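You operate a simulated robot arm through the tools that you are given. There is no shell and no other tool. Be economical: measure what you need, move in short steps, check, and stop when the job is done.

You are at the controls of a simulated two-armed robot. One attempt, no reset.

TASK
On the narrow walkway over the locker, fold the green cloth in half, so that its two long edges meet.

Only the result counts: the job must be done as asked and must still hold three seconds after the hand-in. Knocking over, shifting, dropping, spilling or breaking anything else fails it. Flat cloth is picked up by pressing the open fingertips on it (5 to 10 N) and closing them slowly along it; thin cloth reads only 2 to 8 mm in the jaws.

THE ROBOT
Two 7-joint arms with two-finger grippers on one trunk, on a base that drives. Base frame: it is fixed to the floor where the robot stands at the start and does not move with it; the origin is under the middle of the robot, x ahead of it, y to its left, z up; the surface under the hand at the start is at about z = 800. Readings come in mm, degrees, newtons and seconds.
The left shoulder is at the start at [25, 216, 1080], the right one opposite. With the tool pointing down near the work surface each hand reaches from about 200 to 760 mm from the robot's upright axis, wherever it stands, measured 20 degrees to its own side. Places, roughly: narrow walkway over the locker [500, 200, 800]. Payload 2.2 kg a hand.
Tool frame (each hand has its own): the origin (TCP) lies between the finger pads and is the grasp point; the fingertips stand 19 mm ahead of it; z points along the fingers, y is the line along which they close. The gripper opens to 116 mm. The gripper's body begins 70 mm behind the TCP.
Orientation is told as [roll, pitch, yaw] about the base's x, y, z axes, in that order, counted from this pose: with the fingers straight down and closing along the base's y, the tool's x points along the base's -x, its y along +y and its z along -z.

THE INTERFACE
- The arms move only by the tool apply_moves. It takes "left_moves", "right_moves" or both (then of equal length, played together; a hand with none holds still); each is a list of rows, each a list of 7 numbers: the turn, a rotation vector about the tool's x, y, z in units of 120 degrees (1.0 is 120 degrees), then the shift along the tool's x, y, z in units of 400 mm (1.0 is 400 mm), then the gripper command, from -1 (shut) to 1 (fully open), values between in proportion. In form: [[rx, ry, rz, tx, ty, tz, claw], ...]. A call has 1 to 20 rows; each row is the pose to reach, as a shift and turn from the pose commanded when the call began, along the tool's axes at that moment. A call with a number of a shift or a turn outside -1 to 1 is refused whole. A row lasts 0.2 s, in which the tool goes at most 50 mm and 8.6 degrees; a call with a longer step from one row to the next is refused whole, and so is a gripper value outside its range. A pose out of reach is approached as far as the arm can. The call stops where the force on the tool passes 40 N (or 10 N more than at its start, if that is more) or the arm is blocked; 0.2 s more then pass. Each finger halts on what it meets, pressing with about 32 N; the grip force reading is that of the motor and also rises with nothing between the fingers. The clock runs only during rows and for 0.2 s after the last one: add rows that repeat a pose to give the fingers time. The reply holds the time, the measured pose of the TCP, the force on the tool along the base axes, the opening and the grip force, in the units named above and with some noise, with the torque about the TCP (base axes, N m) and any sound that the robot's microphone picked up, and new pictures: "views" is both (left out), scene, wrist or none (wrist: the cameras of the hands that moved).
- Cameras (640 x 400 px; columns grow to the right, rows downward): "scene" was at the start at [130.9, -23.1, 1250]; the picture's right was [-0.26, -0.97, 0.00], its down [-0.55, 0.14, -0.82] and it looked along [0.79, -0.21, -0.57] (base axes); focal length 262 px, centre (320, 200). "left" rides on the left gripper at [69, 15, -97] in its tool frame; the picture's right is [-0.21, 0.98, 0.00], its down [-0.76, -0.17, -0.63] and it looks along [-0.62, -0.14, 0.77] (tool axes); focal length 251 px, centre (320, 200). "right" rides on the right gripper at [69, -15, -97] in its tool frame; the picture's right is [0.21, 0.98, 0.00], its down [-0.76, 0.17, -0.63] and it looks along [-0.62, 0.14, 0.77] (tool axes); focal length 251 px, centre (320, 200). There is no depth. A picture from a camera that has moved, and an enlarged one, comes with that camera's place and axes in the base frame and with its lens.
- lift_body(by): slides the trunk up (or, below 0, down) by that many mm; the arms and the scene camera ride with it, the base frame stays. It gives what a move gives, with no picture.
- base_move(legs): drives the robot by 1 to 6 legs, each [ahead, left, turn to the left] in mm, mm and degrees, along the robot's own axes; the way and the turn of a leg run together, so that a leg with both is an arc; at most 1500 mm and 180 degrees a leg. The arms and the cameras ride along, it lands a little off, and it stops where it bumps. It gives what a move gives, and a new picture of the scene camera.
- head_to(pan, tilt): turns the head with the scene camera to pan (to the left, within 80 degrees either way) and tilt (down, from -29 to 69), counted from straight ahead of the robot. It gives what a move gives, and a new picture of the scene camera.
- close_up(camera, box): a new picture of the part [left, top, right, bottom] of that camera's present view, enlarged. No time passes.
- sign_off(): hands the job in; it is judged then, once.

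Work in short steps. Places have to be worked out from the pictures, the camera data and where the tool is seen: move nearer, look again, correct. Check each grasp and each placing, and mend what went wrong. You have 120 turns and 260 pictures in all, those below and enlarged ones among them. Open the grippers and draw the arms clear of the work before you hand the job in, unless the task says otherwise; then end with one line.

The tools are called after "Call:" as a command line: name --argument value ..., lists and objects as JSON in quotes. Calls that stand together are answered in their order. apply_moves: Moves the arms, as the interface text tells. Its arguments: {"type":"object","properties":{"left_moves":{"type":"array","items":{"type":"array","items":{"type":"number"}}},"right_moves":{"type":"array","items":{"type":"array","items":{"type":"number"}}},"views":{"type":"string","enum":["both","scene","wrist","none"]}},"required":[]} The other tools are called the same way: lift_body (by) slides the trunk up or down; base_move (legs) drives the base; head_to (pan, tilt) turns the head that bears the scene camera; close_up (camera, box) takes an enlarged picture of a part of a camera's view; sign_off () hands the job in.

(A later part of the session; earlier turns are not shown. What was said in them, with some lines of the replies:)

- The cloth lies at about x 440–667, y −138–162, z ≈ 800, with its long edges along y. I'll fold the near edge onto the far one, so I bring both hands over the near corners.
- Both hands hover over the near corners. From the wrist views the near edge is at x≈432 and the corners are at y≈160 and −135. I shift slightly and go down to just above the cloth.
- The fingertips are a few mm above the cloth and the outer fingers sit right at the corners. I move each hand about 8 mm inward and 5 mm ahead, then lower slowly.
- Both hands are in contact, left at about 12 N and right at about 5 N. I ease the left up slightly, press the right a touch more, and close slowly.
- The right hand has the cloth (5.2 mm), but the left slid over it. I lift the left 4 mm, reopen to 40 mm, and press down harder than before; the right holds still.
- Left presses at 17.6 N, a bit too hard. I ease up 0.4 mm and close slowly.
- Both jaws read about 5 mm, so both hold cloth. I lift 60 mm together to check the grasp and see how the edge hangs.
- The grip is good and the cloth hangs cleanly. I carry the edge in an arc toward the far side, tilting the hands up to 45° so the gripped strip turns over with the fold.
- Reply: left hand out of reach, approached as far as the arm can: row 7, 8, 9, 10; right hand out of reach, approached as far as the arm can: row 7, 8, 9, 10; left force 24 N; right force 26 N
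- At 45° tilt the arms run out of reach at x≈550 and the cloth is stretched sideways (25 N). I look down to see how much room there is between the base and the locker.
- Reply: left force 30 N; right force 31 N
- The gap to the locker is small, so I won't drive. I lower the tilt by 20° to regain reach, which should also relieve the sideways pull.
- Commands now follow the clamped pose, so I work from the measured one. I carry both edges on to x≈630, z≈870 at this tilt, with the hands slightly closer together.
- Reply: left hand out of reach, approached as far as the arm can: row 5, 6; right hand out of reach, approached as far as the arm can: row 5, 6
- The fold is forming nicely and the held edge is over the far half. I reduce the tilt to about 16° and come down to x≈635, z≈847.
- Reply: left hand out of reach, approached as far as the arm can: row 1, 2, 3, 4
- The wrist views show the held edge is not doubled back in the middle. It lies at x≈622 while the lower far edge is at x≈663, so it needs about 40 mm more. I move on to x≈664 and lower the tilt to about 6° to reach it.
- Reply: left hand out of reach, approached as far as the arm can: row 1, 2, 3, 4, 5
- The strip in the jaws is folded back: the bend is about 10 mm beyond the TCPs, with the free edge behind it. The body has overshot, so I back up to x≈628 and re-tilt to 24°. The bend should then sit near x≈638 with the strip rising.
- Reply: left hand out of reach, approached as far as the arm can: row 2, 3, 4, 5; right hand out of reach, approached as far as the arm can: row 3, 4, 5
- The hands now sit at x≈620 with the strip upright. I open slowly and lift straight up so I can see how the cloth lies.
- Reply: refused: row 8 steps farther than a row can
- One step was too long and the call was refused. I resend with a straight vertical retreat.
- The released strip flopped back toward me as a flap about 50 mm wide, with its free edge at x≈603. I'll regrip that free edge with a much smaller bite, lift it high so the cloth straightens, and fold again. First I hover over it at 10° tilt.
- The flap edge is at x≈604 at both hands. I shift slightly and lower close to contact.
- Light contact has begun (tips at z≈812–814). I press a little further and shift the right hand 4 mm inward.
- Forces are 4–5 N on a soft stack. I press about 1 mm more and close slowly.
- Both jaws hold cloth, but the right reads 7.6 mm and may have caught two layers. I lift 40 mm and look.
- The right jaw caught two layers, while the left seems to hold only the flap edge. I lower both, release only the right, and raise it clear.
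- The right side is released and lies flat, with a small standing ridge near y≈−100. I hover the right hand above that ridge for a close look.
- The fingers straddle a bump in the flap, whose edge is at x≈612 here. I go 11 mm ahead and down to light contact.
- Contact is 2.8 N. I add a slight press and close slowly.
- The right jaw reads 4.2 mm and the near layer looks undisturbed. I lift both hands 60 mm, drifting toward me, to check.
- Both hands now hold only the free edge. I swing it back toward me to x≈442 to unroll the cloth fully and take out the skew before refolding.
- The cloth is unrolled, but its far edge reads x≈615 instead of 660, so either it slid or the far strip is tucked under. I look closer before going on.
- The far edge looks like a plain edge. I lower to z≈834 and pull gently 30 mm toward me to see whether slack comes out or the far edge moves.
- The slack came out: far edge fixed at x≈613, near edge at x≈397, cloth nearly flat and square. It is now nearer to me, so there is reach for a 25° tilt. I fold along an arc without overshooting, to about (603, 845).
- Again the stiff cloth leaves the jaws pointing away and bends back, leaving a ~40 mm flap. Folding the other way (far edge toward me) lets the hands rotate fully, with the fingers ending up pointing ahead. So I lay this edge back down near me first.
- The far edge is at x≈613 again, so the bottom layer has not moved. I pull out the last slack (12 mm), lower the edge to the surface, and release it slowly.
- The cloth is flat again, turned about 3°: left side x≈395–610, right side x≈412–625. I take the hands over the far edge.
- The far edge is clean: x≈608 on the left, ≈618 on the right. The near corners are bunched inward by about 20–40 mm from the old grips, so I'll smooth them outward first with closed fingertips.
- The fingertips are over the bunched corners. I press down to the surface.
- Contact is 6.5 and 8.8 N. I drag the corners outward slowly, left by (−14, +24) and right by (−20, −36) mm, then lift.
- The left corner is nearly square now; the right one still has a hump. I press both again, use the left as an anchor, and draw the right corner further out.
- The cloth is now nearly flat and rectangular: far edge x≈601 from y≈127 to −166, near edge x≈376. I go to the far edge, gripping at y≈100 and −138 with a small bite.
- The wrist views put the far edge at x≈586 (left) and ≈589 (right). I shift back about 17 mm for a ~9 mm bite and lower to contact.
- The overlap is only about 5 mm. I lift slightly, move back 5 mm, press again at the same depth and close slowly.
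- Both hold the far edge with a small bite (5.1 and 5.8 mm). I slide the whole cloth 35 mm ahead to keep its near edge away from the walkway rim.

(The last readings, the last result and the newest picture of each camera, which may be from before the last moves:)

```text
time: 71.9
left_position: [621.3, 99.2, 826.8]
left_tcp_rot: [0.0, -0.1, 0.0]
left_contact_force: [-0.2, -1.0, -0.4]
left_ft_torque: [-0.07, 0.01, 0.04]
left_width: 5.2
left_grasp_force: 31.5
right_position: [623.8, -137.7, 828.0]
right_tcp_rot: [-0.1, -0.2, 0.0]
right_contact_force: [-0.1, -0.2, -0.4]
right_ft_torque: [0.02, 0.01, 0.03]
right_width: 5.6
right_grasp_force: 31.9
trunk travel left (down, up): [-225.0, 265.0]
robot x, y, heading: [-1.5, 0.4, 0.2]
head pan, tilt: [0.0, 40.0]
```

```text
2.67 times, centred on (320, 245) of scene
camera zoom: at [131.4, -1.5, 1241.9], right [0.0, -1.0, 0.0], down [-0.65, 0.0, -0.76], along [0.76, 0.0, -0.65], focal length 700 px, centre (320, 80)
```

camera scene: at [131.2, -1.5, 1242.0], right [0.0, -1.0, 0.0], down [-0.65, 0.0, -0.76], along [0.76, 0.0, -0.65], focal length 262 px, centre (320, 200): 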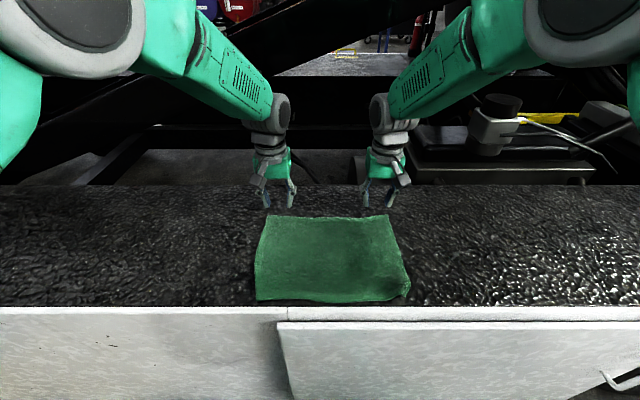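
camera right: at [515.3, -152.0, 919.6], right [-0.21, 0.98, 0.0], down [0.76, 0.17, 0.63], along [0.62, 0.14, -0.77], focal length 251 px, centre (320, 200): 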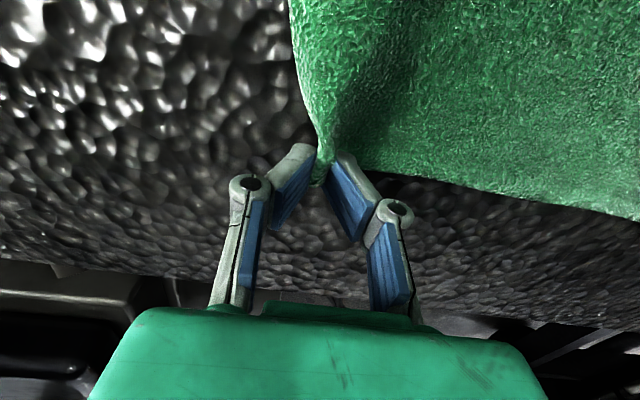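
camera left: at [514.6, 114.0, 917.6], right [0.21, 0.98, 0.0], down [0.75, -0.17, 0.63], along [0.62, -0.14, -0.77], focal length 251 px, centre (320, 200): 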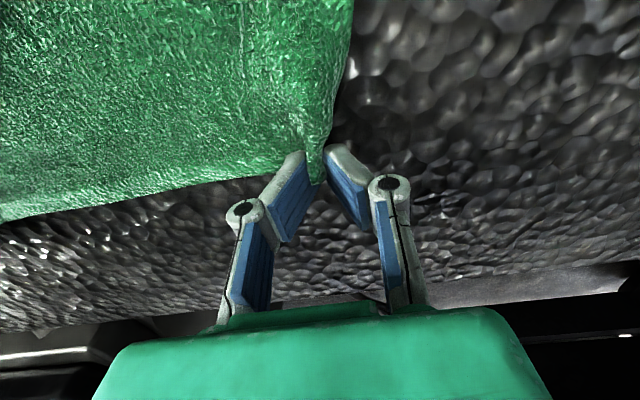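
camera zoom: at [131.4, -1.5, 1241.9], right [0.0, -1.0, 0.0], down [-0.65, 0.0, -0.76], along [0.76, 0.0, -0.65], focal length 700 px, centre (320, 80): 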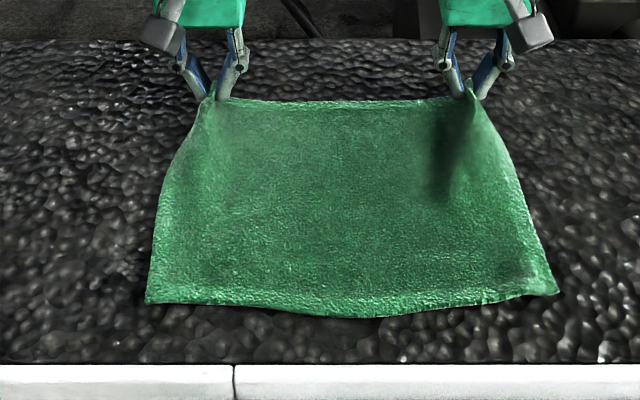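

Very good: the cloth is flat, with near corners at about (405, 121) and (412, −171). I lift the far edge and bring it over toward me, rotating the hands so the fingers end up pointing ahead; first part, to −60°.

Call:
apply_moves --left_moves '[[0, -0.042, 0, 0.0025, 0, -0.0575, -1], [0, -0.1, 0, 0.0225, 0, -0.1325, -1], [0, -0.167, 0, 0.0525, 0, -0.195, -1], [0, -0.233, 0, 0.09, 0, -0.245, -1], [0, -0.3, 0, 0.1325, 0, -0.2775, -1], [0, -0.367, 0, 0.1775, 0, -0.295, -1], [0, -0.433, 0, 0.2275, 0, -0.3025, -1], [0, -0.5, 0, 0.2775, 0, -0.295, -1], [0, -0.5, 0, 0.2775, 0, -0.295, -1]]' --right_moves '[[0, -0.042, 0, 0.0025, 0, -0.0575, -1], [0, -0.1, 0, 0.0225, 0, -0.1325, -1], [0, -0.167, 0, 0.0525, 0, -0.195, -1], [0, -0.233, 0, 0.09, 0, -0.245, -1], [0, -0.3, 0, 0.1325, 0, -0.2775, -1], [0, -0.367, 0, 0.1775, 0, -0.295, -1], [0, -0.433, 0, 0.2275, 0, -0.3025, -1], [0, -0.5, 0, 0.2775, 0, -0.295, -1], [0, -0.5, 0, 0.2775, 0, -0.295, -1]]'

```text
time: 73.6
left_position: [519.2, 132.7, 928.1]
left_tcp_rot: [4.6, -34.7, 7.2]
left_contact_force: [0.1, -16.5, 2.5]
left_ft_torque: [-0.45, -0.05, -0.08]
left_width: 5.5
left_grasp_force: 32.2
left hand out of reach, approached as far as the arm can: row 5, 6, 7
right_position: [529.5, -137.8, 954.7]
right_tcp_rot: [4.7, -51.7, -4.1]
right_contact_force: [-0.7, 17.3, -2.1]
right_ft_torque: [0.33, 0.05, 0.11]
right_width: 4.9
right_grasp_force: 32.2
trunk travel left (down, up): [-225.0, 265.0]
robot x, y, heading: [5.5, -4.7, -0.2]
head pan, tilt: [0.0, 40.0]
stopped in row 8 (right hand): the force on the tool passed its limit at 47 N (the readings are from after the stop); the commanded pose is now the measured one
camera scene: at [126.0, -1.3, 1242.5], right [0.0, -1.0, 0.0], down [-0.64, 0.0, -0.77], along [0.77, 0.0, -0.64], focal length 262 px, centre (320, 200)
camera right: at [410.0, -150.4, 959.9], right [-0.12, 0.98, -0.12], down [-0.03, 0.12, 0.99], along [0.99, 0.13, 0.02], focal length 251 px, centre (320, 200)
camera left: at [406.7, 126.0, 968.1], right [0.01, 0.98, 0.19], down [0.3, -0.18, 0.94], along [0.96, 0.05, -0.29], focal length 251 px, centre (320, 200)
```

scene: 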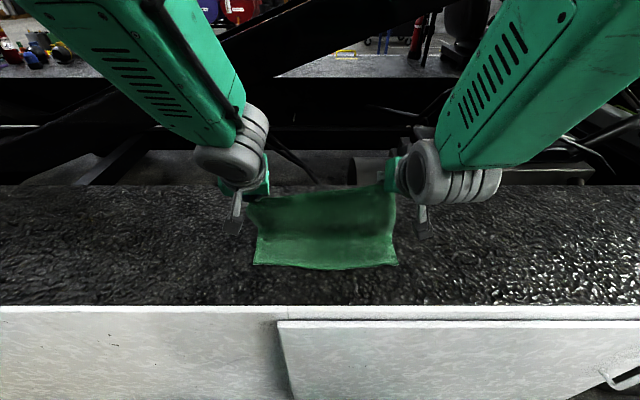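
right: 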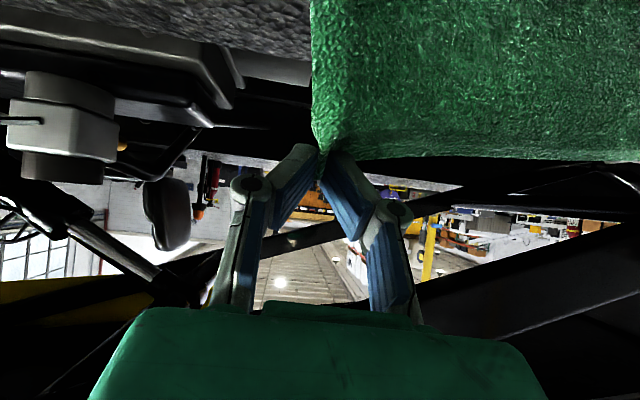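
left: 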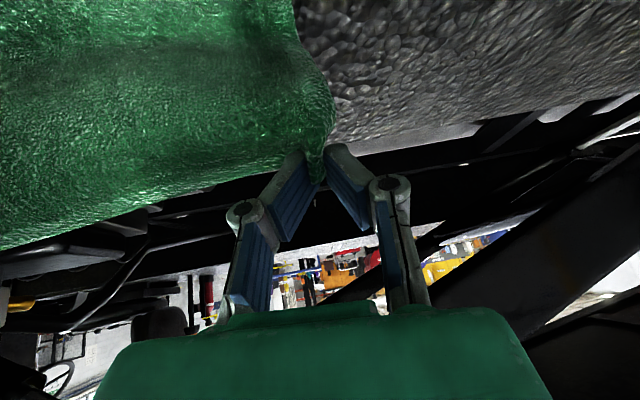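

The left arm ran into joint limits, so the two hands pulled against each other sideways. Both still hold the cloth. I return both hands to pointing straight down at about (540, 100/−138, 950).

Call:
apply_moves --left_moves '[[0.007, 0.036, 0.009, -0.016, -0.03, -0.007, -1], [0.014, 0.072, 0.0175, -0.033, -0.06, -0.014, -1], [0.021, 0.108, 0.026, -0.05, -0.0865, -0.021, -1], [0.0275, 0.144, 0.035, -0.0656, -0.0865, -0.0285, -1], [0.037, 0.192, 0.047, -0.0656, -0.0865, -0.0285, -1], [0.046, 0.24, 0.0585, -0.0656, -0.0865, -0.0285, -1], [0.055, 0.287, 0.07, -0.0656, -0.0865, -0.0285, -1], [0.055, 0.287, 0.07, -0.0656, -0.0865, -0.0285, -1]]' --right_moves '[[0.003, 0.062, -0.002, -0.001, 0, 0.004, -1], [0.006, 0.124, -0.004, -0.002, 0, 0.008, -1], [0.009, 0.186, -0.006, -0.003, 0, 0.012, -1], [0.012, 0.248, -0.008, -0.004, 0, 0.016, -1], [0.015, 0.31, -0.01, -0.005, 0, 0.02, -1], [0.018, 0.372, -0.012, -0.006, 0, 0.024, -1], [0.021, 0.432, -0.014, -0.0065, 0, 0.028, -1], [0.021, 0.432, -0.014, -0.0065, 0, 0.028, -1]]' --views "both"

```text
time: 75.4
left_position: [540.5, 103.1, 945.4]
left_tcp_rot: [0.4, 0.4, 0.2]
left_contact_force: [-0.5, 0.1, 0.8]
left_ft_torque: [0.0, -0.02, 0.06]
left_width: 5.2
left_grasp_force: 31.8
right_position: [541.9, -138.7, 947.5]
right_tcp_rot: [-0.2, 0.1, -0.3]
right_contact_force: [-0.4, -0.3, 0.3]
right_ft_torque: [-0.01, -0.03, -0.02]
right_width: 4.4
right_grasp_force: 32.7
trunk travel left (down, up): [-225.0, 265.0]
robot x, y, heading: [-1.8, -1.7, -0.1]
head pan, tilt: [0.0, 40.0]
camera scene: at [129.7, -1.3, 1242.1], right [0.0, -1.0, 0.0], down [-0.65, 0.0, -0.76], along [0.76, 0.0, -0.65], focal length 262 px, centre (320, 200)
camera right: at [471.6, -152.4, 1045.7], right [-0.21, 0.98, -0.01], down [0.76, 0.17, 0.63], along [0.62, 0.13, -0.78], focal length 251 px, centre (320, 200)
camera left: at [472.4, 116.9, 1043.0], right [0.21, 0.98, 0.01], down [0.76, -0.17, 0.63], along [0.61, -0.13, -0.78], focal length 251 px, centre (320, 200)
```

scene: 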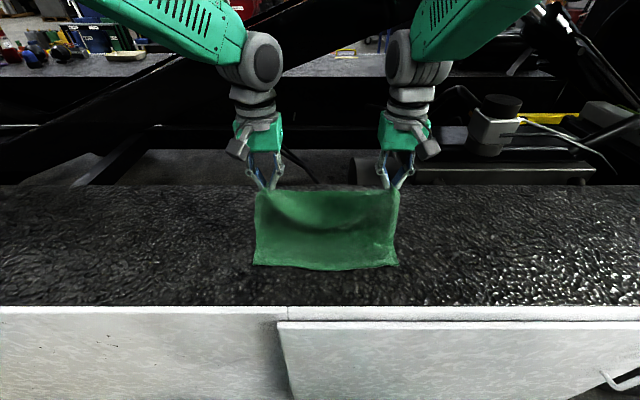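
right: 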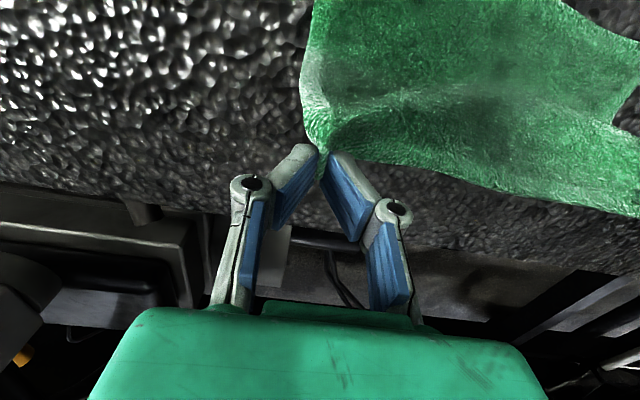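
left: 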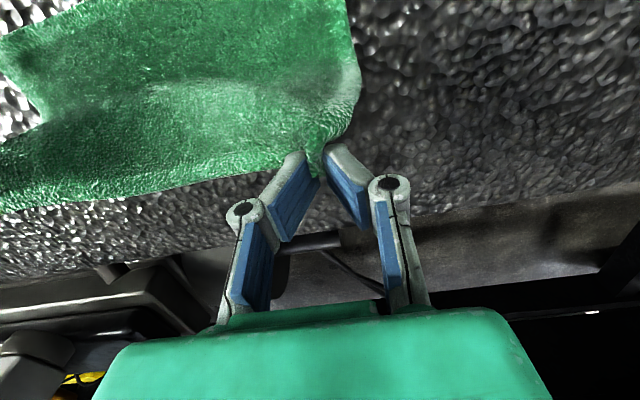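

I change the plan so that no hand flip is needed. I raise the cloth until it hangs free, touch its lower edge down ahead (x≈600), lay the lower half back toward me, then bring the held edge forward onto it. First I raise the trunk.

Call:
lift_body --by 125

Call:
apply_moves --left_moves '[[0, 0, 0, -0.05, 0, 0, -1], [0, 0, 0, -0.1, 0, 0, -1], [0, 0, 0, -0.14, 0, 0, -1], [0, 0, 0, -0.14, 0, 0, -1]]' --right_moves '[[0, 0, 0, -0.05, 0, 0, -1], [0, 0, 0, -0.1, 0, 0, -1], [0, 0, 0, -0.14, 0, 0, -1], [0, 0, 0, -0.14, 0, 0, -1]]'

```text
time: 76.9
left_position: [541.3, 104.4, 1070.4]
left_tcp_rot: [0.4, 0.5, 0.3]
left_contact_force: [-0.5, -0.1, 0.6]
left_ft_torque: [-0.01, -0.04, 0.04]
left_width: 5.0
left_grasp_force: 32.0
right_position: [542.8, -138.6, 1070.6]
right_tcp_rot: [-0.3, 0.2, -0.3]
right_contact_force: [-0.7, 0.4, -0.3]
right_ft_torque: [0.0, 0.02, -0.05]
right_width: 4.6
right_grasp_force: 31.6
trunk travel left (down, up): [-350.0, 140.0]
robot x, y, heading: [2.0, 1.3, 0.0]
head pan, tilt: [0.0, 40.0]
```

```text
time: 77.9
left_position: [596.9, 103.3, 1071.0]
left_tcp_rot: [0.5, 0.4, 0.3]
left_contact_force: [0.1, -0.4, -0.5]
left_ft_torque: [-0.01, -0.03, 0.06]
left_width: 5.4
left_grasp_force: 32.0
right_position: [598.3, -138.7, 1071.4]
right_tcp_rot: [-0.2, 0.1, -0.3]
right_contact_force: [0.4, -0.7, -0.2]
right_ft_torque: [-0.05, -0.02, 0.0]
right_width: 4.4
right_grasp_force: 31.9
trunk travel left (down, up): [-350.0, 140.0]
robot x, y, heading: [-0.7, 0.2, 0.1]
head pan, tilt: [0.0, 40.0]
camera scene: at [131.6, -1.5, 1367.0], right [0.0, -1.0, 0.0], down [-0.65, 0.0, -0.76], along [0.76, 0.0, -0.65], focal length 262 px, centre (320, 200)
camera right: at [528.9, -152.8, 1169.5], right [-0.21, 0.98, 0.0], down [0.76, 0.17, 0.63], along [0.62, 0.13, -0.78], focal length 251 px, centre (320, 200)
camera left: at [529.2, 116.8, 1167.1], right [0.21, 0.98, 0.01], down [0.76, -0.17, 0.63], along [0.61, -0.13, -0.78], focal length 251 px, centre (320, 200)
```

scene: 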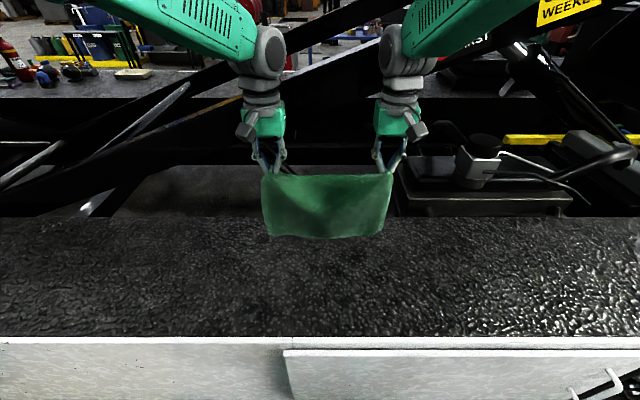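
right: 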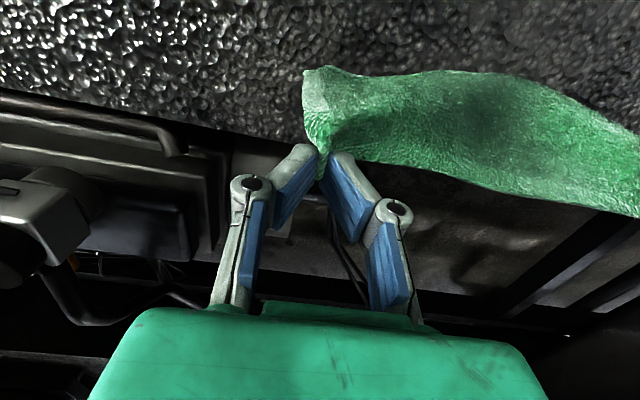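
left: 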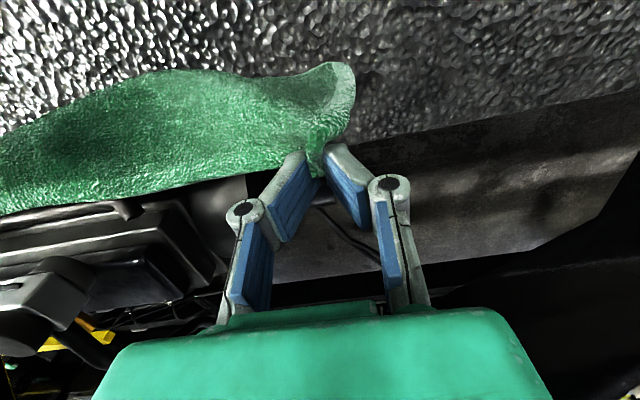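

The cloth hangs freely, lower edge at about z≈850, x≈590. I lower it while drawing the hands back to x≈490, so that the lower half is laid from x≈595 toward me.

Call:
apply_moves --left_moves '[[0, 0, 0, 0.0175, 0, 0.0525, -1], [0, 0, 0, 0.0425, 0, 0.1025, -1], [0, 0, 0, 0.075, 0, 0.1475, -1], [0, 0, 0, 0.11, 0, 0.19, -1], [0, 0, 0, 0.1425, 0, 0.2275, -1], [0, 0, 0, 0.175, 0, 0.265, -1], [0, 0, 0, 0.205, 0, 0.2975, -1], [0, 0, 0, 0.2325, 0, 0.3275, -1], [0, 0, 0, 0.2625, 0, 0.35, -1], [0, 0, 0, 0.2625, 0, 0.35, -1]]' --right_moves '[[0, 0, 0, 0.0175, 0, 0.0525, -1], [0, 0, 0, 0.0425, 0, 0.1025, -1], [0, 0, 0, 0.075, 0, 0.1475, -1], [0, 0, 0, 0.11, 0, 0.19, -1], [0, 0, 0, 0.1425, 0, 0.2275, -1], [0, 0, 0, 0.175, 0, 0.265, -1], [0, 0, 0, 0.205, 0, 0.2975, -1], [0, 0, 0, 0.2325, 0, 0.3275, -1], [0, 0, 0, 0.2625, 0, 0.35, -1], [0, 0, 0, 0.2625, 0, 0.35, -1]]'

Call:
close_up --camera "scene" --box '[210, 160, 430, 300]'

```text
time: 80.1
left_position: [491.3, 103.5, 931.3]
left_tcp_rot: [0.5, 0.4, 0.3]
left_contact_force: [0.0, -0.7, 0.1]
left_ft_torque: [-0.04, -0.02, -0.01]
left_width: 4.9
left_grasp_force: 31.8
right_position: [492.8, -139.1, 932.6]
right_tcp_rot: [-0.2, 0.1, -0.3]
right_contact_force: [-0.5, 0.2, -0.4]
right_ft_torque: [-0.06, -0.02, 0.0]
right_width: 4.4
right_grasp_force: 31.5
trunk travel left (down, up): [-350.0, 140.0]
robot x, y, heading: [1.5, -2.1, -0.2]
head pan, tilt: [0.0, 40.0]
camera scene: at [131.2, -1.6, 1367.0], right [0.0, -1.0, 0.0], down [-0.65, 0.0, -0.76], along [0.76, 0.0, -0.65], focal length 262 px, centre (320, 200)
camera right: at [423.4, -153.0, 1029.9], right [-0.21, 0.98, 0.0], down [0.76, 0.17, 0.63], along [0.62, 0.13, -0.78], focal length 251 px, centre (320, 200)
camera left: at [423.3, 117.1, 1027.4], right [0.21, 0.98, 0.01], down [0.76, -0.17, 0.63], along [0.61, -0.13, -0.78], focal length 251 px, centre (320, 200)
```

scene: 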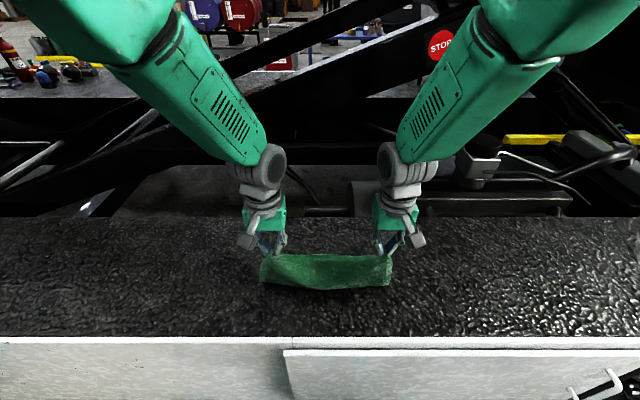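
right: 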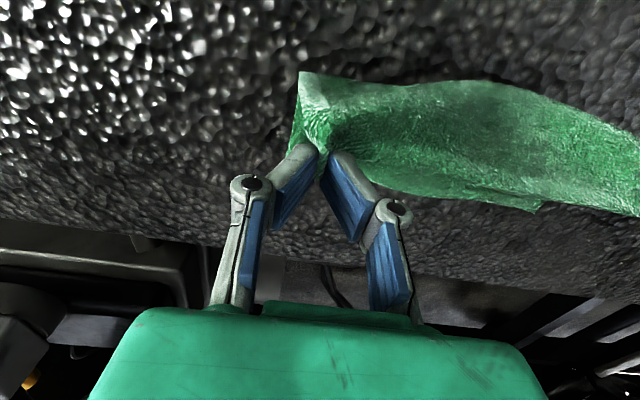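
left: 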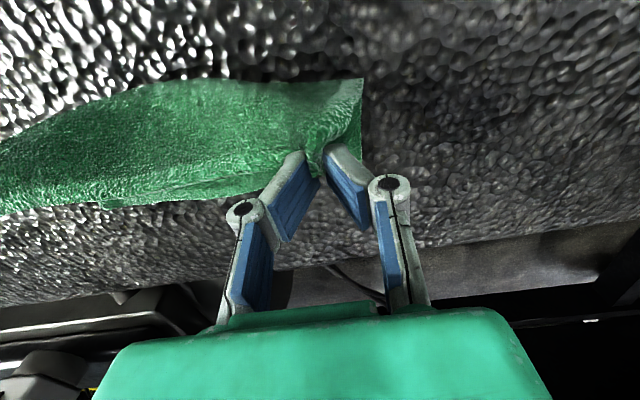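

```text
2.86 times, centred on (320, 230) of scene
camera zoom: at [131.2, -1.6, 1367.0], right [0.0, -1.0, 0.0], down [-0.65, 0.0, -0.76], along [0.76, 0.0, -0.65], focal length 750 px, centre (320, 114)
```

zoom: 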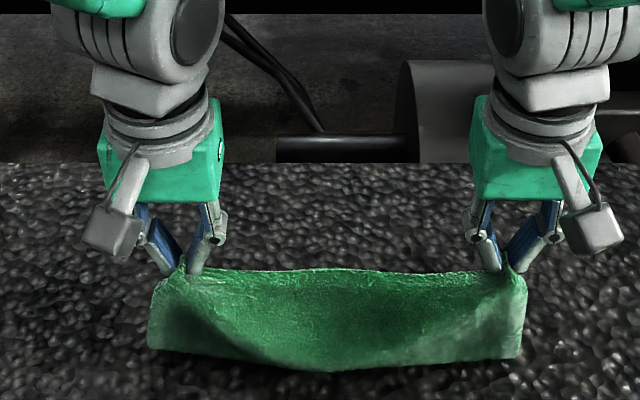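

The lower edge lies ahead at x≈559 and the cloth rises toward the hands, with the fold forming at x≈476. I lay a little more toward me, then bring the held edge forward in a small arc to x≈555, z≈842.

Call:
apply_moves --left_moves '[[0, 0, 0, 0.0275, 0, 0.0125, -1], [0, 0, 0, 0.0575, 0, 0.0275, -1], [0, 0, 0, 0.085, 0, 0.0425, -1], [0, 0, 0, 0.085, 0, 0.0425, -1], [0, 0, 0, 0.0775, 0, 0.0225, -1], [0, 0, 0, 0.0525, 0, 0.0175, -1], [0, 0, 0, 0.0225, 0, 0.0275, -1], [0, 0, 0, -0.01, 0, 0.0425, -1], [0, 0, 0, -0.0425, 0, 0.0625, -1], [0, 0, 0, -0.0725, 0, 0.0875, -1], [0, 0, 0, -0.1, 0, 0.1175, -1], [0, 0, 0, -0.125, 0, 0.1525, -1], [0, 0, 0, -0.145, 0, 0.1875, -1], [0, 0, 0, -0.16, 0, 0.2225, -1], [0, 0, 0, -0.16, 0, 0.2225, -1]]' --right_moves '[[0, 0, 0, 0.0275, 0, 0.0125, -1], [0, 0, 0, 0.0575, 0, 0.0275, -1], [0, 0, 0, 0.085, 0, 0.0425, -1], [0, 0, 0, 0.085, 0, 0.0425, -1], [0, 0, 0, 0.0775, 0, 0.0225, -1], [0, 0, 0, 0.0525, 0, 0.0175, -1], [0, 0, 0, 0.0225, 0, 0.0275, -1], [0, 0, 0, -0.01, 0, 0.0425, -1], [0, 0, 0, -0.0425, 0, 0.0625, -1], [0, 0, 0, -0.0725, 0, 0.0875, -1], [0, 0, 0, -0.1, 0, 0.1175, -1], [0, 0, 0, -0.125, 0, 0.1525, -1], [0, 0, 0, -0.145, 0, 0.1875, -1], [0, 0, 0, -0.16, 0, 0.2225, -1], [0, 0, 0, -0.16, 0, 0.2225, -1]]'

Call:
close_up --camera "scene" --box '[210, 160, 430, 300]'

```text
time: 83.3
left_position: [555.4, 104.6, 841.8]
left_tcp_rot: [0.5, 0.5, 0.3]
left_contact_force: [-0.2, 0.5, -0.3]
left_ft_torque: [0.05, -0.03, 0.03]
left_width: 4.9
left_grasp_force: 31.7
right_position: [556.4, -141.3, 842.9]
right_tcp_rot: [-0.3, 0.1, -0.2]
right_contact_force: [-0.3, -1.1, 0.8]
right_ft_torque: [-0.01, -0.04, -0.02]
right_width: 4.5
right_grasp_force: 31.8
trunk travel left (down, up): [-350.0, 140.0]
robot x, y, heading: [1.0, -0.5, 0.1]
head pan, tilt: [0.0, 40.0]
camera scene: at [131.4, -1.8, 1367.0], right [0.0, -1.0, 0.0], down [-0.65, 0.0, -0.76], along [0.76, 0.0, -0.65], focal length 262 px, centre (320, 200)
camera right: at [486.8, -154.2, 941.1], right [-0.21, 0.98, 0.0], down [0.76, 0.17, 0.63], along [0.62, 0.13, -0.78], focal length 251 px, centre (320, 200)
camera left: at [486.4, 118.8, 938.3], right [0.21, 0.98, 0.01], down [0.76, -0.17, 0.63], along [0.61, -0.13, -0.78], focal length 251 px, centre (320, 200)
```

scene: 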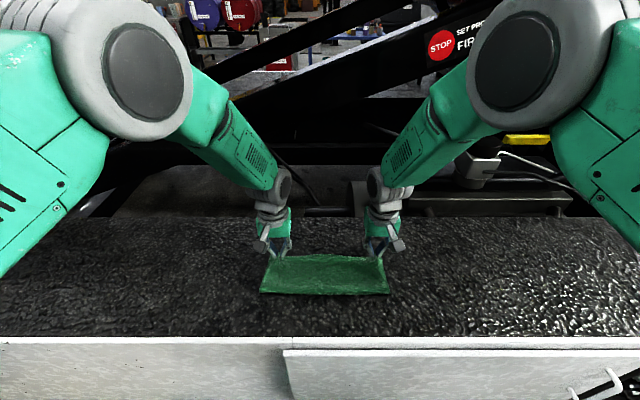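
right: 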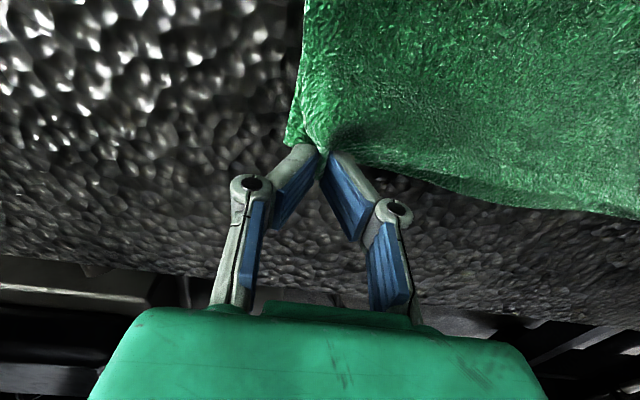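
left: 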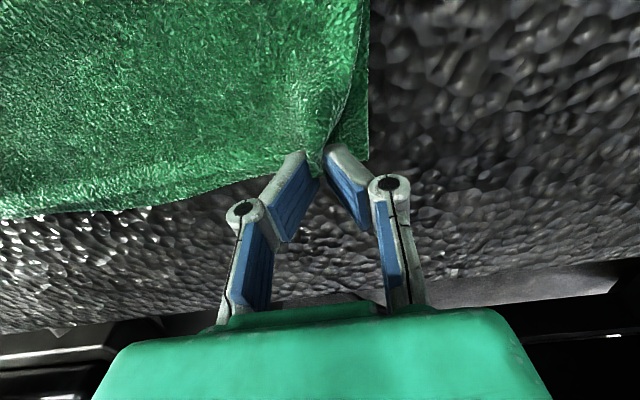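

```text
2.86 times, centred on (320, 230) of scene
camera zoom: at [131.4, -1.8, 1367.0], right [0.0, -1.0, 0.0], down [-0.65, 0.0, -0.76], along [0.76, 0.0, -0.65], focal length 750 px, centre (320, 114)
```

zoom: 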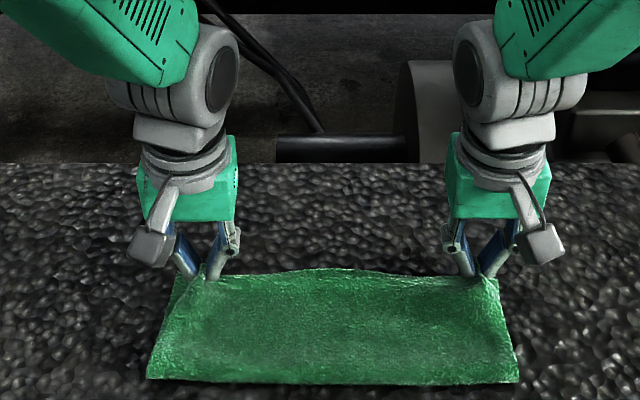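

The fold looks right this time: bottom far-left corner at about (567, 131), fold at x≈457, and no doubled strip. I move 9 mm further and lower to the stack.

Call:
apply_moves --left_moves '[[0, 0, 0, -0.012, 0, 0.01, -1], [0, 0, 0, -0.025, 0, 0.022, -1], [0, 0, 0, -0.025, 0, 0.034, -1], [0, 0, 0, -0.025, 0, 0.04, -1], [0, 0, 0, -0.025, 0, 0.04, -1]]' --right_moves '[[0, 0, 0, -0.012, 0, 0.01, -1], [0, 0, 0, -0.02, 0, 0.022, -1], [0, 0, 0, -0.02, 0, 0.034, -1], [0, 0, 0, -0.02, 0, 0.042, -1], [0, 0, 0, -0.02, 0, 0.042, -1]]' --views "wrist"

```text
time: 84.5
left_position: [564.0, 104.6, 825.5]
left_tcp_rot: [0.6, 0.4, 0.3]
left_contact_force: [-0.3, 0.8, 2.1]
left_ft_torque: [-0.02, -0.01, 0.0]
left_width: 5.1
left_grasp_force: 32.0
right_position: [564.6, -140.7, 825.0]
right_tcp_rot: [-0.3, 0.1, -0.2]
right_contact_force: [-0.1, -1.0, 0.6]
right_ft_torque: [-0.02, 0.03, -0.02]
right_width: 4.6
right_grasp_force: 31.9
trunk travel left (down, up): [-350.0, 140.0]
robot x, y, heading: [1.0, -0.7, 0.0]
head pan, tilt: [0.0, 40.0]
camera right: at [495.1, -153.8, 924.0], right [-0.21, 0.98, 0.0], down [0.76, 0.17, 0.63], along [0.62, 0.13, -0.78], focal length 251 px, centre (320, 200)
camera left: at [496.8, 118.7, 922.2], right [0.21, 0.98, 0.01], down [0.76, -0.17, 0.63], along [0.61, -0.13, -0.78], focal length 251 px, centre (320, 200)
```

right: 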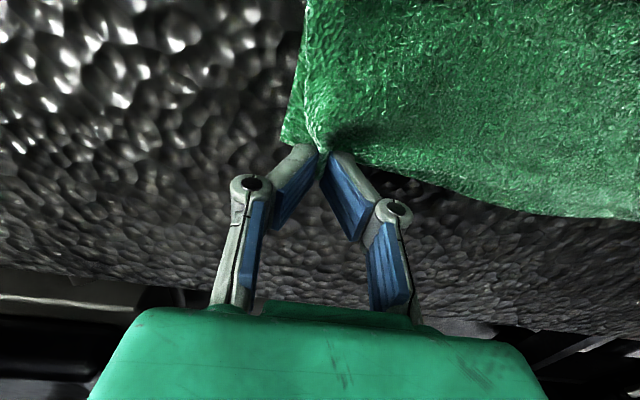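
left: 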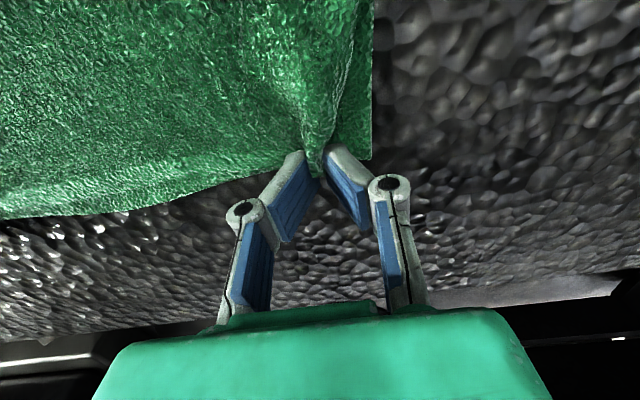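

The bottom corners are at (569, 132) on the left and (557, −161) on the right. I adjust left +4 mm and right −7 mm, then open slowly and rise.

Call:
apply_moves --left_moves '[[0, 0, 0, -0.005, 0, -0.003, -1], [0, 0, 0, -0.01, 0, -0.003, -1], [0, 0, 0, -0.01, 0, 0.0, -1], [0, 0, 0, -0.01, 0, 0.0, -0.93], [0, 0, 0, -0.01, 0, 0, -0.86], [0, 0, 0, -0.01, 0, 0, -0.78], [0, 0, 0, -0.01, 0, 0, -0.7], [0, 0, 0, -0.01, 0, 0, -0.6], [0, 0, 0, -0.01, 0, -0.03, -0.6], [0, 0, 0, -0.01, 0, -0.1, -0.6], [0, 0, 0, -0.01, 0, -0.2, -0.6], [0, 0, 0, -0.01, 0, -0.3, -0.6]]' --right_moves '[[0, 0, 0, 0.009, 0, -0.003, -1], [0, 0, 0, 0.0175, 0, -0.003, -1], [0, 0, 0, 0.0175, 0, 0, -1], [0, 0, 0, 0.0175, 0, 0, -0.93], [0, 0, 0, 0.0175, 0, 0, -0.86], [0, 0, 0, 0.0175, 0, 0, -0.78], [0, 0, 0, 0.0175, 0, 0, -0.7], [0, 0, 0, 0.0175, 0, 0, -0.6], [0, 0, 0, 0.0175, 0, -0.03, -0.6], [0, 0, 0, 0.0175, 0, -0.1, -0.6], [0, 0, 0, 0.0175, 0, -0.2, -0.6], [0, 0, 0, 0.0175, 0, -0.3, -0.6]]' --views "wrist"

Call:
close_up --camera "scene" --box '[230, 220, 410, 330]'

```text
time: 87.1
left_position: [567.6, 103.6, 946.6]
left_tcp_rot: [0.5, 0.4, 0.2]
left_contact_force: [0.5, -0.1, -0.3]
left_ft_torque: [-0.03, 0.0, -0.03]
left_width: 23.0
left_grasp_force: 0.0
right_position: [556.8, -139.8, 947.8]
right_tcp_rot: [-0.3, 0.1, -0.4]
right_contact_force: [-0.7, 0.2, 0.0]
right_ft_torque: [0.02, -0.03, 0.0]
right_width: 23.4
right_grasp_force: 0.1
trunk travel left (down, up): [-350.0, 140.0]
robot x, y, heading: [1.2, 0.5, -0.2]
head pan, tilt: [0.0, 40.0]
camera right: at [486.8, -153.3, 1045.0], right [-0.21, 0.98, 0.0], down [0.76, 0.17, 0.63], along [0.62, 0.13, -0.78], focal length 251 px, centre (320, 200)
camera left: at [499.4, 117.3, 1042.8], right [0.21, 0.98, 0.01], down [0.76, -0.17, 0.63], along [0.61, -0.13, -0.78], focal length 251 px, centre (320, 200)
```

right: 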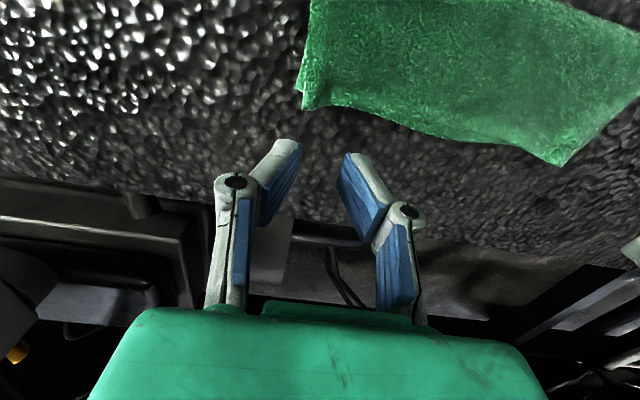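
left: 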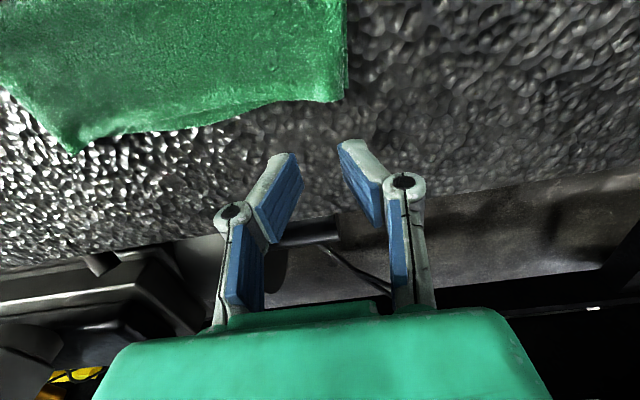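

```text
3.56 times, centred on (320, 275) of scene
camera zoom: at [129.1, -1.6, 1367.2], right [0.0, -1.0, 0.0], down [-0.64, 0.0, -0.76], along [0.76, 0.0, -0.64], focal length 933 px, centre (320, -67)
```

zoom: 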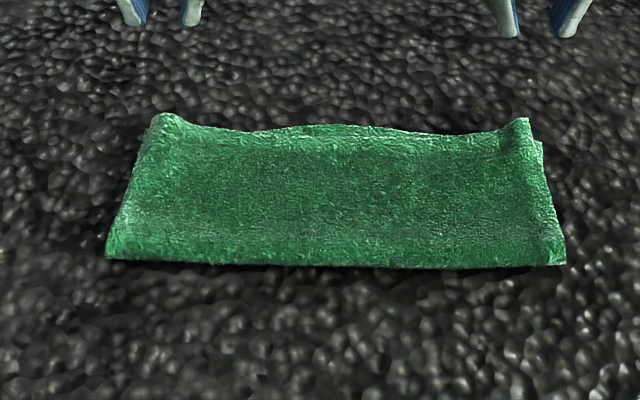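

The cloth is folded flat with the edges nearly together; small humps remain at the gripped corners. I zoom in on both far corners.

Call:
close_up --camera "left" --box '[0, 0, 380, 170]'

Call:
close_up --camera "right" --box '[280, 0, 640, 180]'

```text
1.68 times, centred on (190, 85) of left
camera zoom: at [499.4, 117.3, 1042.8], right [0.21, 0.98, 0.01], down [0.76, -0.17, 0.63], along [0.61, -0.13, -0.78], focal length 424 px, centre (539, 394)
```

zoom: 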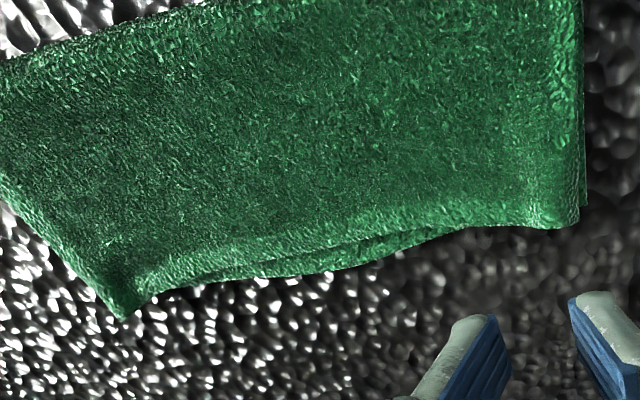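

```text
1.78 times, centred on (460, 90) of right
camera zoom: at [486.8, -153.3, 1045.0], right [-0.21, 0.98, 0.0], down [0.76, 0.17, 0.63], along [0.62, 0.13, -0.78], focal length 447 px, centre (71, 396)
```

zoom: 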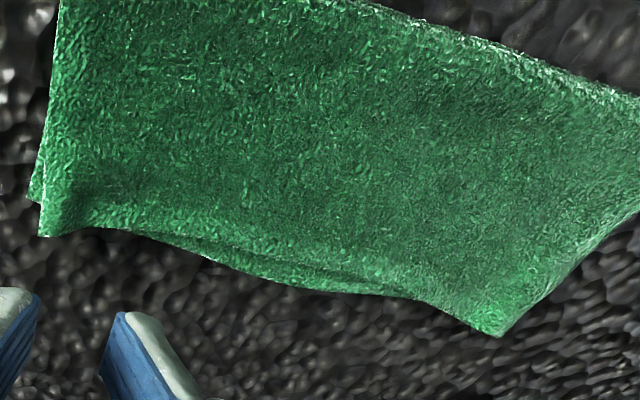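

The edges meet to within about 5–14 mm; the top layer overhangs most at the right corner (≈12 mm) and the left (≈7 mm). I'll press those corners lightly with closed fingertips and ease them back.

Call:
apply_moves --left_moves '[[0, 0, 0, 0.01, 0.02, 0.08, -1], [0, 0, 0, 0.015, 0.025, 0.18, -1], [0, 0, 0, 0.015, 0.025, 0.27, -1], [0, 0, 0, 0.015, 0.025, 0.295, -1], [0, 0, 0, 0.015, 0.025, 0.302, -1], [0, 0, 0, 0.015, 0.025, 0.302, -1]]' --right_moves '[[0, 0, 0, -0.005, -0.015, 0.08, -1], [0, 0, 0, -0.005, -0.02, 0.18, -1], [0, 0, 0, -0.005, -0.02, 0.27, -1], [0, 0, 0, -0.005, -0.02, 0.295, -1], [0, 0, 0, -0.005, -0.02, 0.305, -1], [0, 0, 0, -0.005, -0.02, 0.305, -1]]' --views "wrist"

```text
time: 88.5
left_position: [562.4, 114.7, 824.1]
left_tcp_rot: [0.4, 0.4, 0.2]
left_contact_force: [1.6, -0.5, 1.8]
left_ft_torque: [-0.03, -0.01, -0.03]
left_width: 0.2
left_grasp_force: 28.3
right_position: [559.6, -147.8, 823.9]
right_tcp_rot: [-0.4, 0.0, -0.4]
right_contact_force: [0.3, 0.2, 4.8]
right_ft_torque: [0.01, 0.04, 0.04]
right_width: 0.1
right_grasp_force: 28.9
trunk travel left (down, up): [-350.0, 140.0]
robot x, y, heading: [2.1, -1.1, -0.1]
head pan, tilt: [0.0, 40.0]
camera right: at [489.9, -161.1, 921.8], right [-0.21, 0.98, 0.0], down [0.76, 0.17, 0.63], along [0.62, 0.13, -0.78], focal length 251 px, centre (320, 200)
camera left: at [494.4, 128.9, 921.7], right [0.21, 0.98, 0.01], down [0.76, -0.17, 0.63], along [0.61, -0.13, -0.78], focal length 251 px, centre (320, 200)
```

right: 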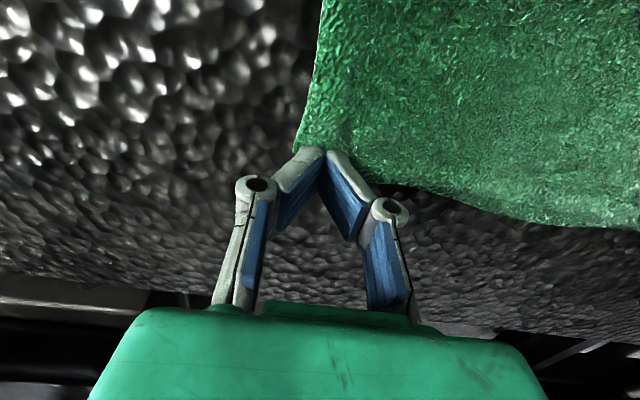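
left: 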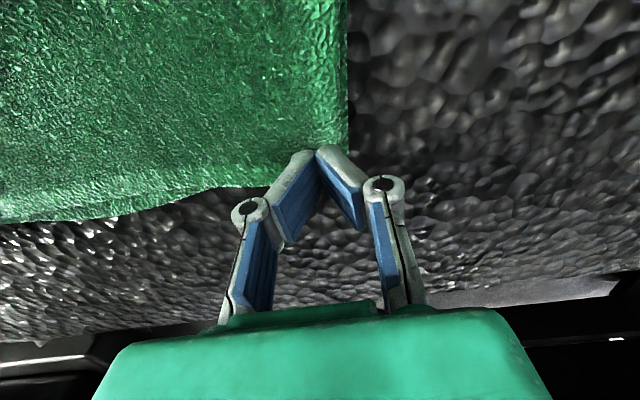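

The corners are lightly pressed. I ease right back 10 mm and left back 5 mm, with a slight outward stretch, then lift both clear.

Call:
apply_moves --left_moves '[[0, 0, 0, 0, 0, 0.003, -1], [0, 0, 0, 0.004, 0.004, 0.003, -1], [0, 0, 0, 0.008, 0.008, 0.003, -1], [0, 0, 0, 0.012, 0.012, 0.003, -1], [0, 0, 0, 0.012, 0.012, 0.003, -1], [0, 0, 0, 0.012, 0.012, -0.03, -1], [0, 0, 0, 0.012, 0.012, -0.12, -1], [0, 0, 0, 0.012, 0.012, -0.23, -1], [0, 0, 0, 0.012, 0.012, -0.34, -1]]' --right_moves '[[0, 0, 0, 0, 0, 0, -1], [0, 0, 0, 0.009, -0.003, 0.0, -1], [0, 0, 0, 0.018, -0.006, 0.0, -1], [0, 0, 0, 0.026, -0.008, 0.0, -1], [0, 0, 0, 0.026, -0.008, 0.0, -1], [0, 0, 0, 0.026, -0.008, -0.03, -1], [0, 0, 0, 0.026, -0.008, -0.12, -1], [0, 0, 0, 0.026, -0.008, -0.23, -1], [0, 0, 0, 0.026, -0.008, -0.34, -1]]' --views "wrist"

Call:
close_up --camera "scene" --box '[230, 220, 410, 330]'

Call:
close_up --camera "left" --box '[0, 0, 380, 170]'

Call:
close_up --camera "right" --box '[280, 0, 640, 180]'

```text
time: 90.5
left_position: [557.1, 117.0, 963.0]
left_tcp_rot: [0.5, 0.3, 0.3]
left_contact_force: [0.1, -0.4, -0.5]
left_ft_torque: [-0.01, -0.06, 0.02]
left_width: 0.0
left_grasp_force: 28.8
right_position: [546.2, -149.7, 961.5]
right_tcp_rot: [-0.3, 0.1, -0.3]
right_contact_force: [-0.6, 0.2, -0.4]
right_ft_torque: [0.03, -0.06, -0.01]
right_width: 0.0
right_grasp_force: 28.8
trunk travel left (down, up): [-350.0, 140.0]
robot x, y, heading: [1.0, 0.5, -0.2]
head pan, tilt: [0.0, 40.0]
camera right: at [477.3, -163.3, 1058.9], right [-0.21, 0.98, 0.0], down [0.76, 0.17, 0.63], along [0.62, 0.13, -0.78], focal length 251 px, centre (320, 200)
camera left: at [488.5, 132.6, 1058.9], right [0.21, 0.98, 0.01], down [0.76, -0.17, 0.63], along [0.61, -0.13, -0.78], focal length 251 px, centre (320, 200)
```

right: 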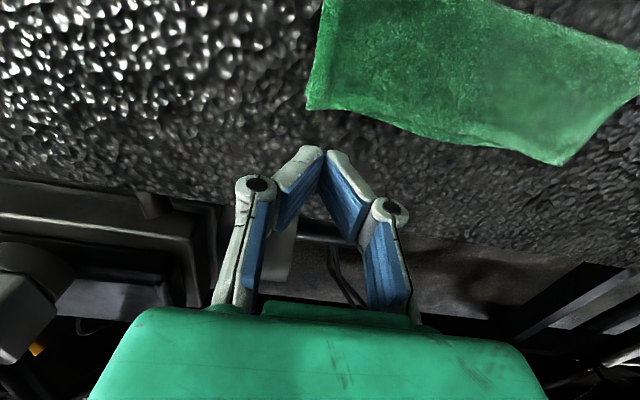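
left: 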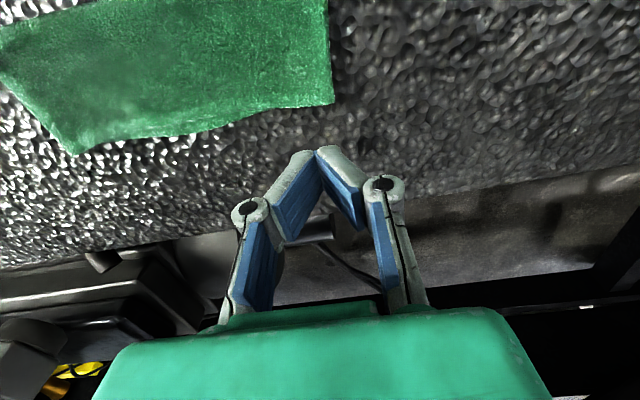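

```text
3.56 times, centred on (320, 275) of scene
camera zoom: at [128.6, -1.5, 1367.3], right [0.0, -1.0, 0.0], down [-0.64, 0.0, -0.76], along [0.76, 0.0, -0.64], focal length 933 px, centre (320, -67)
```

zoom: 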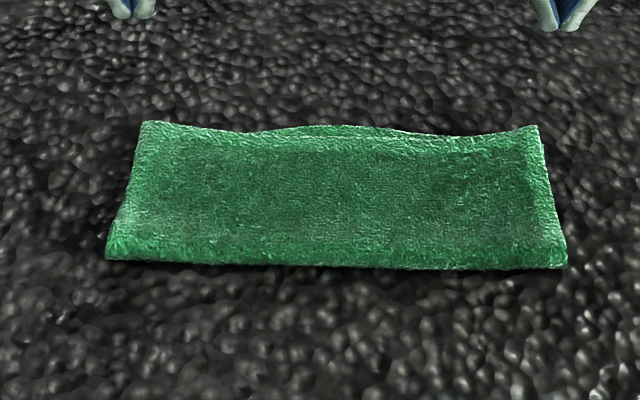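

```text
1.68 times, centred on (190, 85) of left
camera zoom: at [488.5, 132.6, 1058.9], right [0.21, 0.98, 0.01], down [0.76, -0.17, 0.63], along [0.61, -0.13, -0.78], focal length 424 px, centre (539, 394)
```

zoom: 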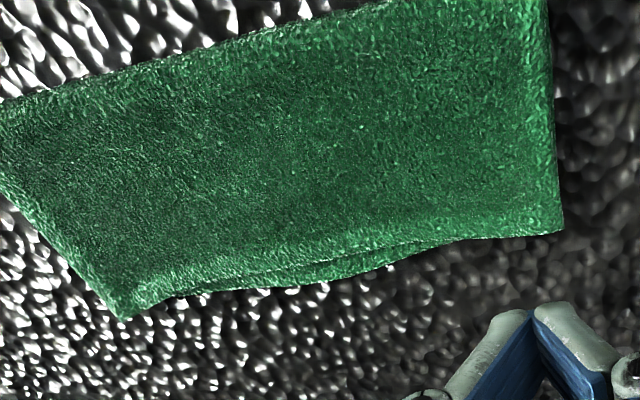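

```text
1.78 times, centred on (460, 90) of right
camera zoom: at [477.3, -163.3, 1058.9], right [-0.21, 0.98, 0.0], down [0.76, 0.17, 0.63], along [0.62, 0.13, -0.78], focal length 447 px, centre (71, 396)
```

zoom: 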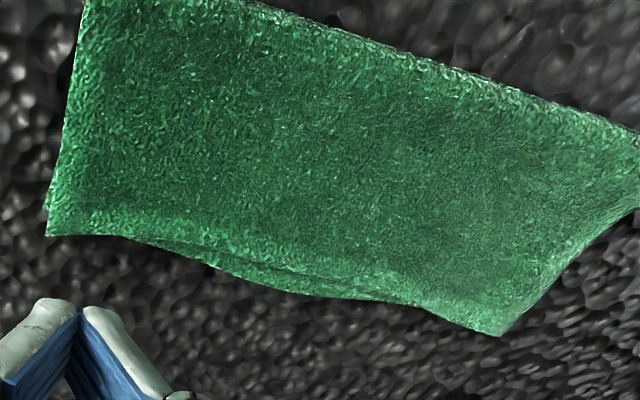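

The cloth is neatly folded with the two long edges together (within ~8 mm in the middle, closer at the corners). I open the grippers and draw the arms up and outward, clear of the work.

Call:
apply_moves --left_moves '[[0, 0, 0, 0, 0.08, -0.05, -0.5], [0, 0, 0, 0, 0.16, -0.1, 0], [0, 0, 0, 0, 0.25, -0.12, 0.5], [0, 0, 0, 0, 0.33, -0.12, 1], [0, 0, 0, 0, 0.33, -0.12, 1], [0, 0, 0, 0, 0.33, -0.12, 1]]' --right_moves '[[0, 0, 0, 0, -0.08, -0.05, -0.5], [0, 0, 0, 0, -0.16, -0.1, 0], [0, 0, 0, 0, -0.25, -0.12, 0.5], [0, 0, 0, 0, -0.33, -0.12, 1], [0, 0, 0, 0, -0.33, -0.12, 1], [0, 0, 0, 0, -0.33, -0.12, 1]]' --views "scene"

```text
time: 91.9
left_position: [560.0, 252.3, 1010.5]
left_tcp_rot: [0.6, 0.5, 0.3]
left_contact_force: [-0.2, -0.1, -0.5]
left_ft_torque: [0.0, 0.01, -0.02]
left_width: 116.1
left_grasp_force: 0.0
right_position: [548.5, -284.6, 1009.7]
right_tcp_rot: [-0.3, 0.2, -0.3]
right_contact_force: [-0.4, -0.2, -0.5]
right_ft_torque: [0.02, -0.02, -0.05]
right_width: 115.9
right_grasp_force: 0.1
trunk travel left (down, up): [-350.0, 140.0]
robot x, y, heading: [-0.6, 2.1, -0.0]
head pan, tilt: [0.0, 40.0]
camera scene: at [131.7, -1.7, 1366.9], right [0.0, -1.0, 0.0], down [-0.65, 0.0, -0.76], along [0.76, 0.0, -0.65], focal length 262 px, centre (320, 200)
```

scene: 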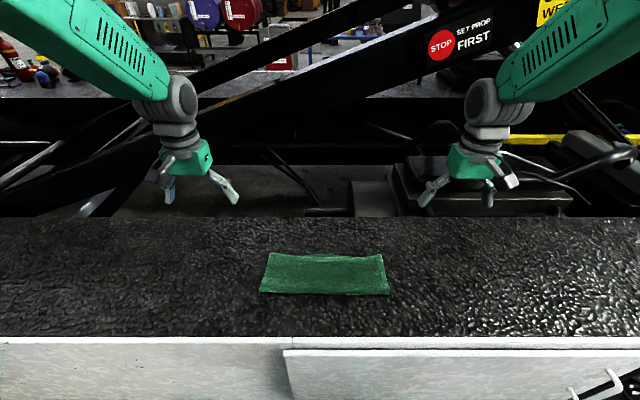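

The cloth lies folded and steady, the grippers are open and the arms are clear, so I hand the job in.

Call:
sign_off

```text
The job is handed in.
```

The green cloth is folded in half on the walkway, its two long edges meeting to within about 8 mm by my camera estimate, and the job is handed in with the grippers open and the arms clear.
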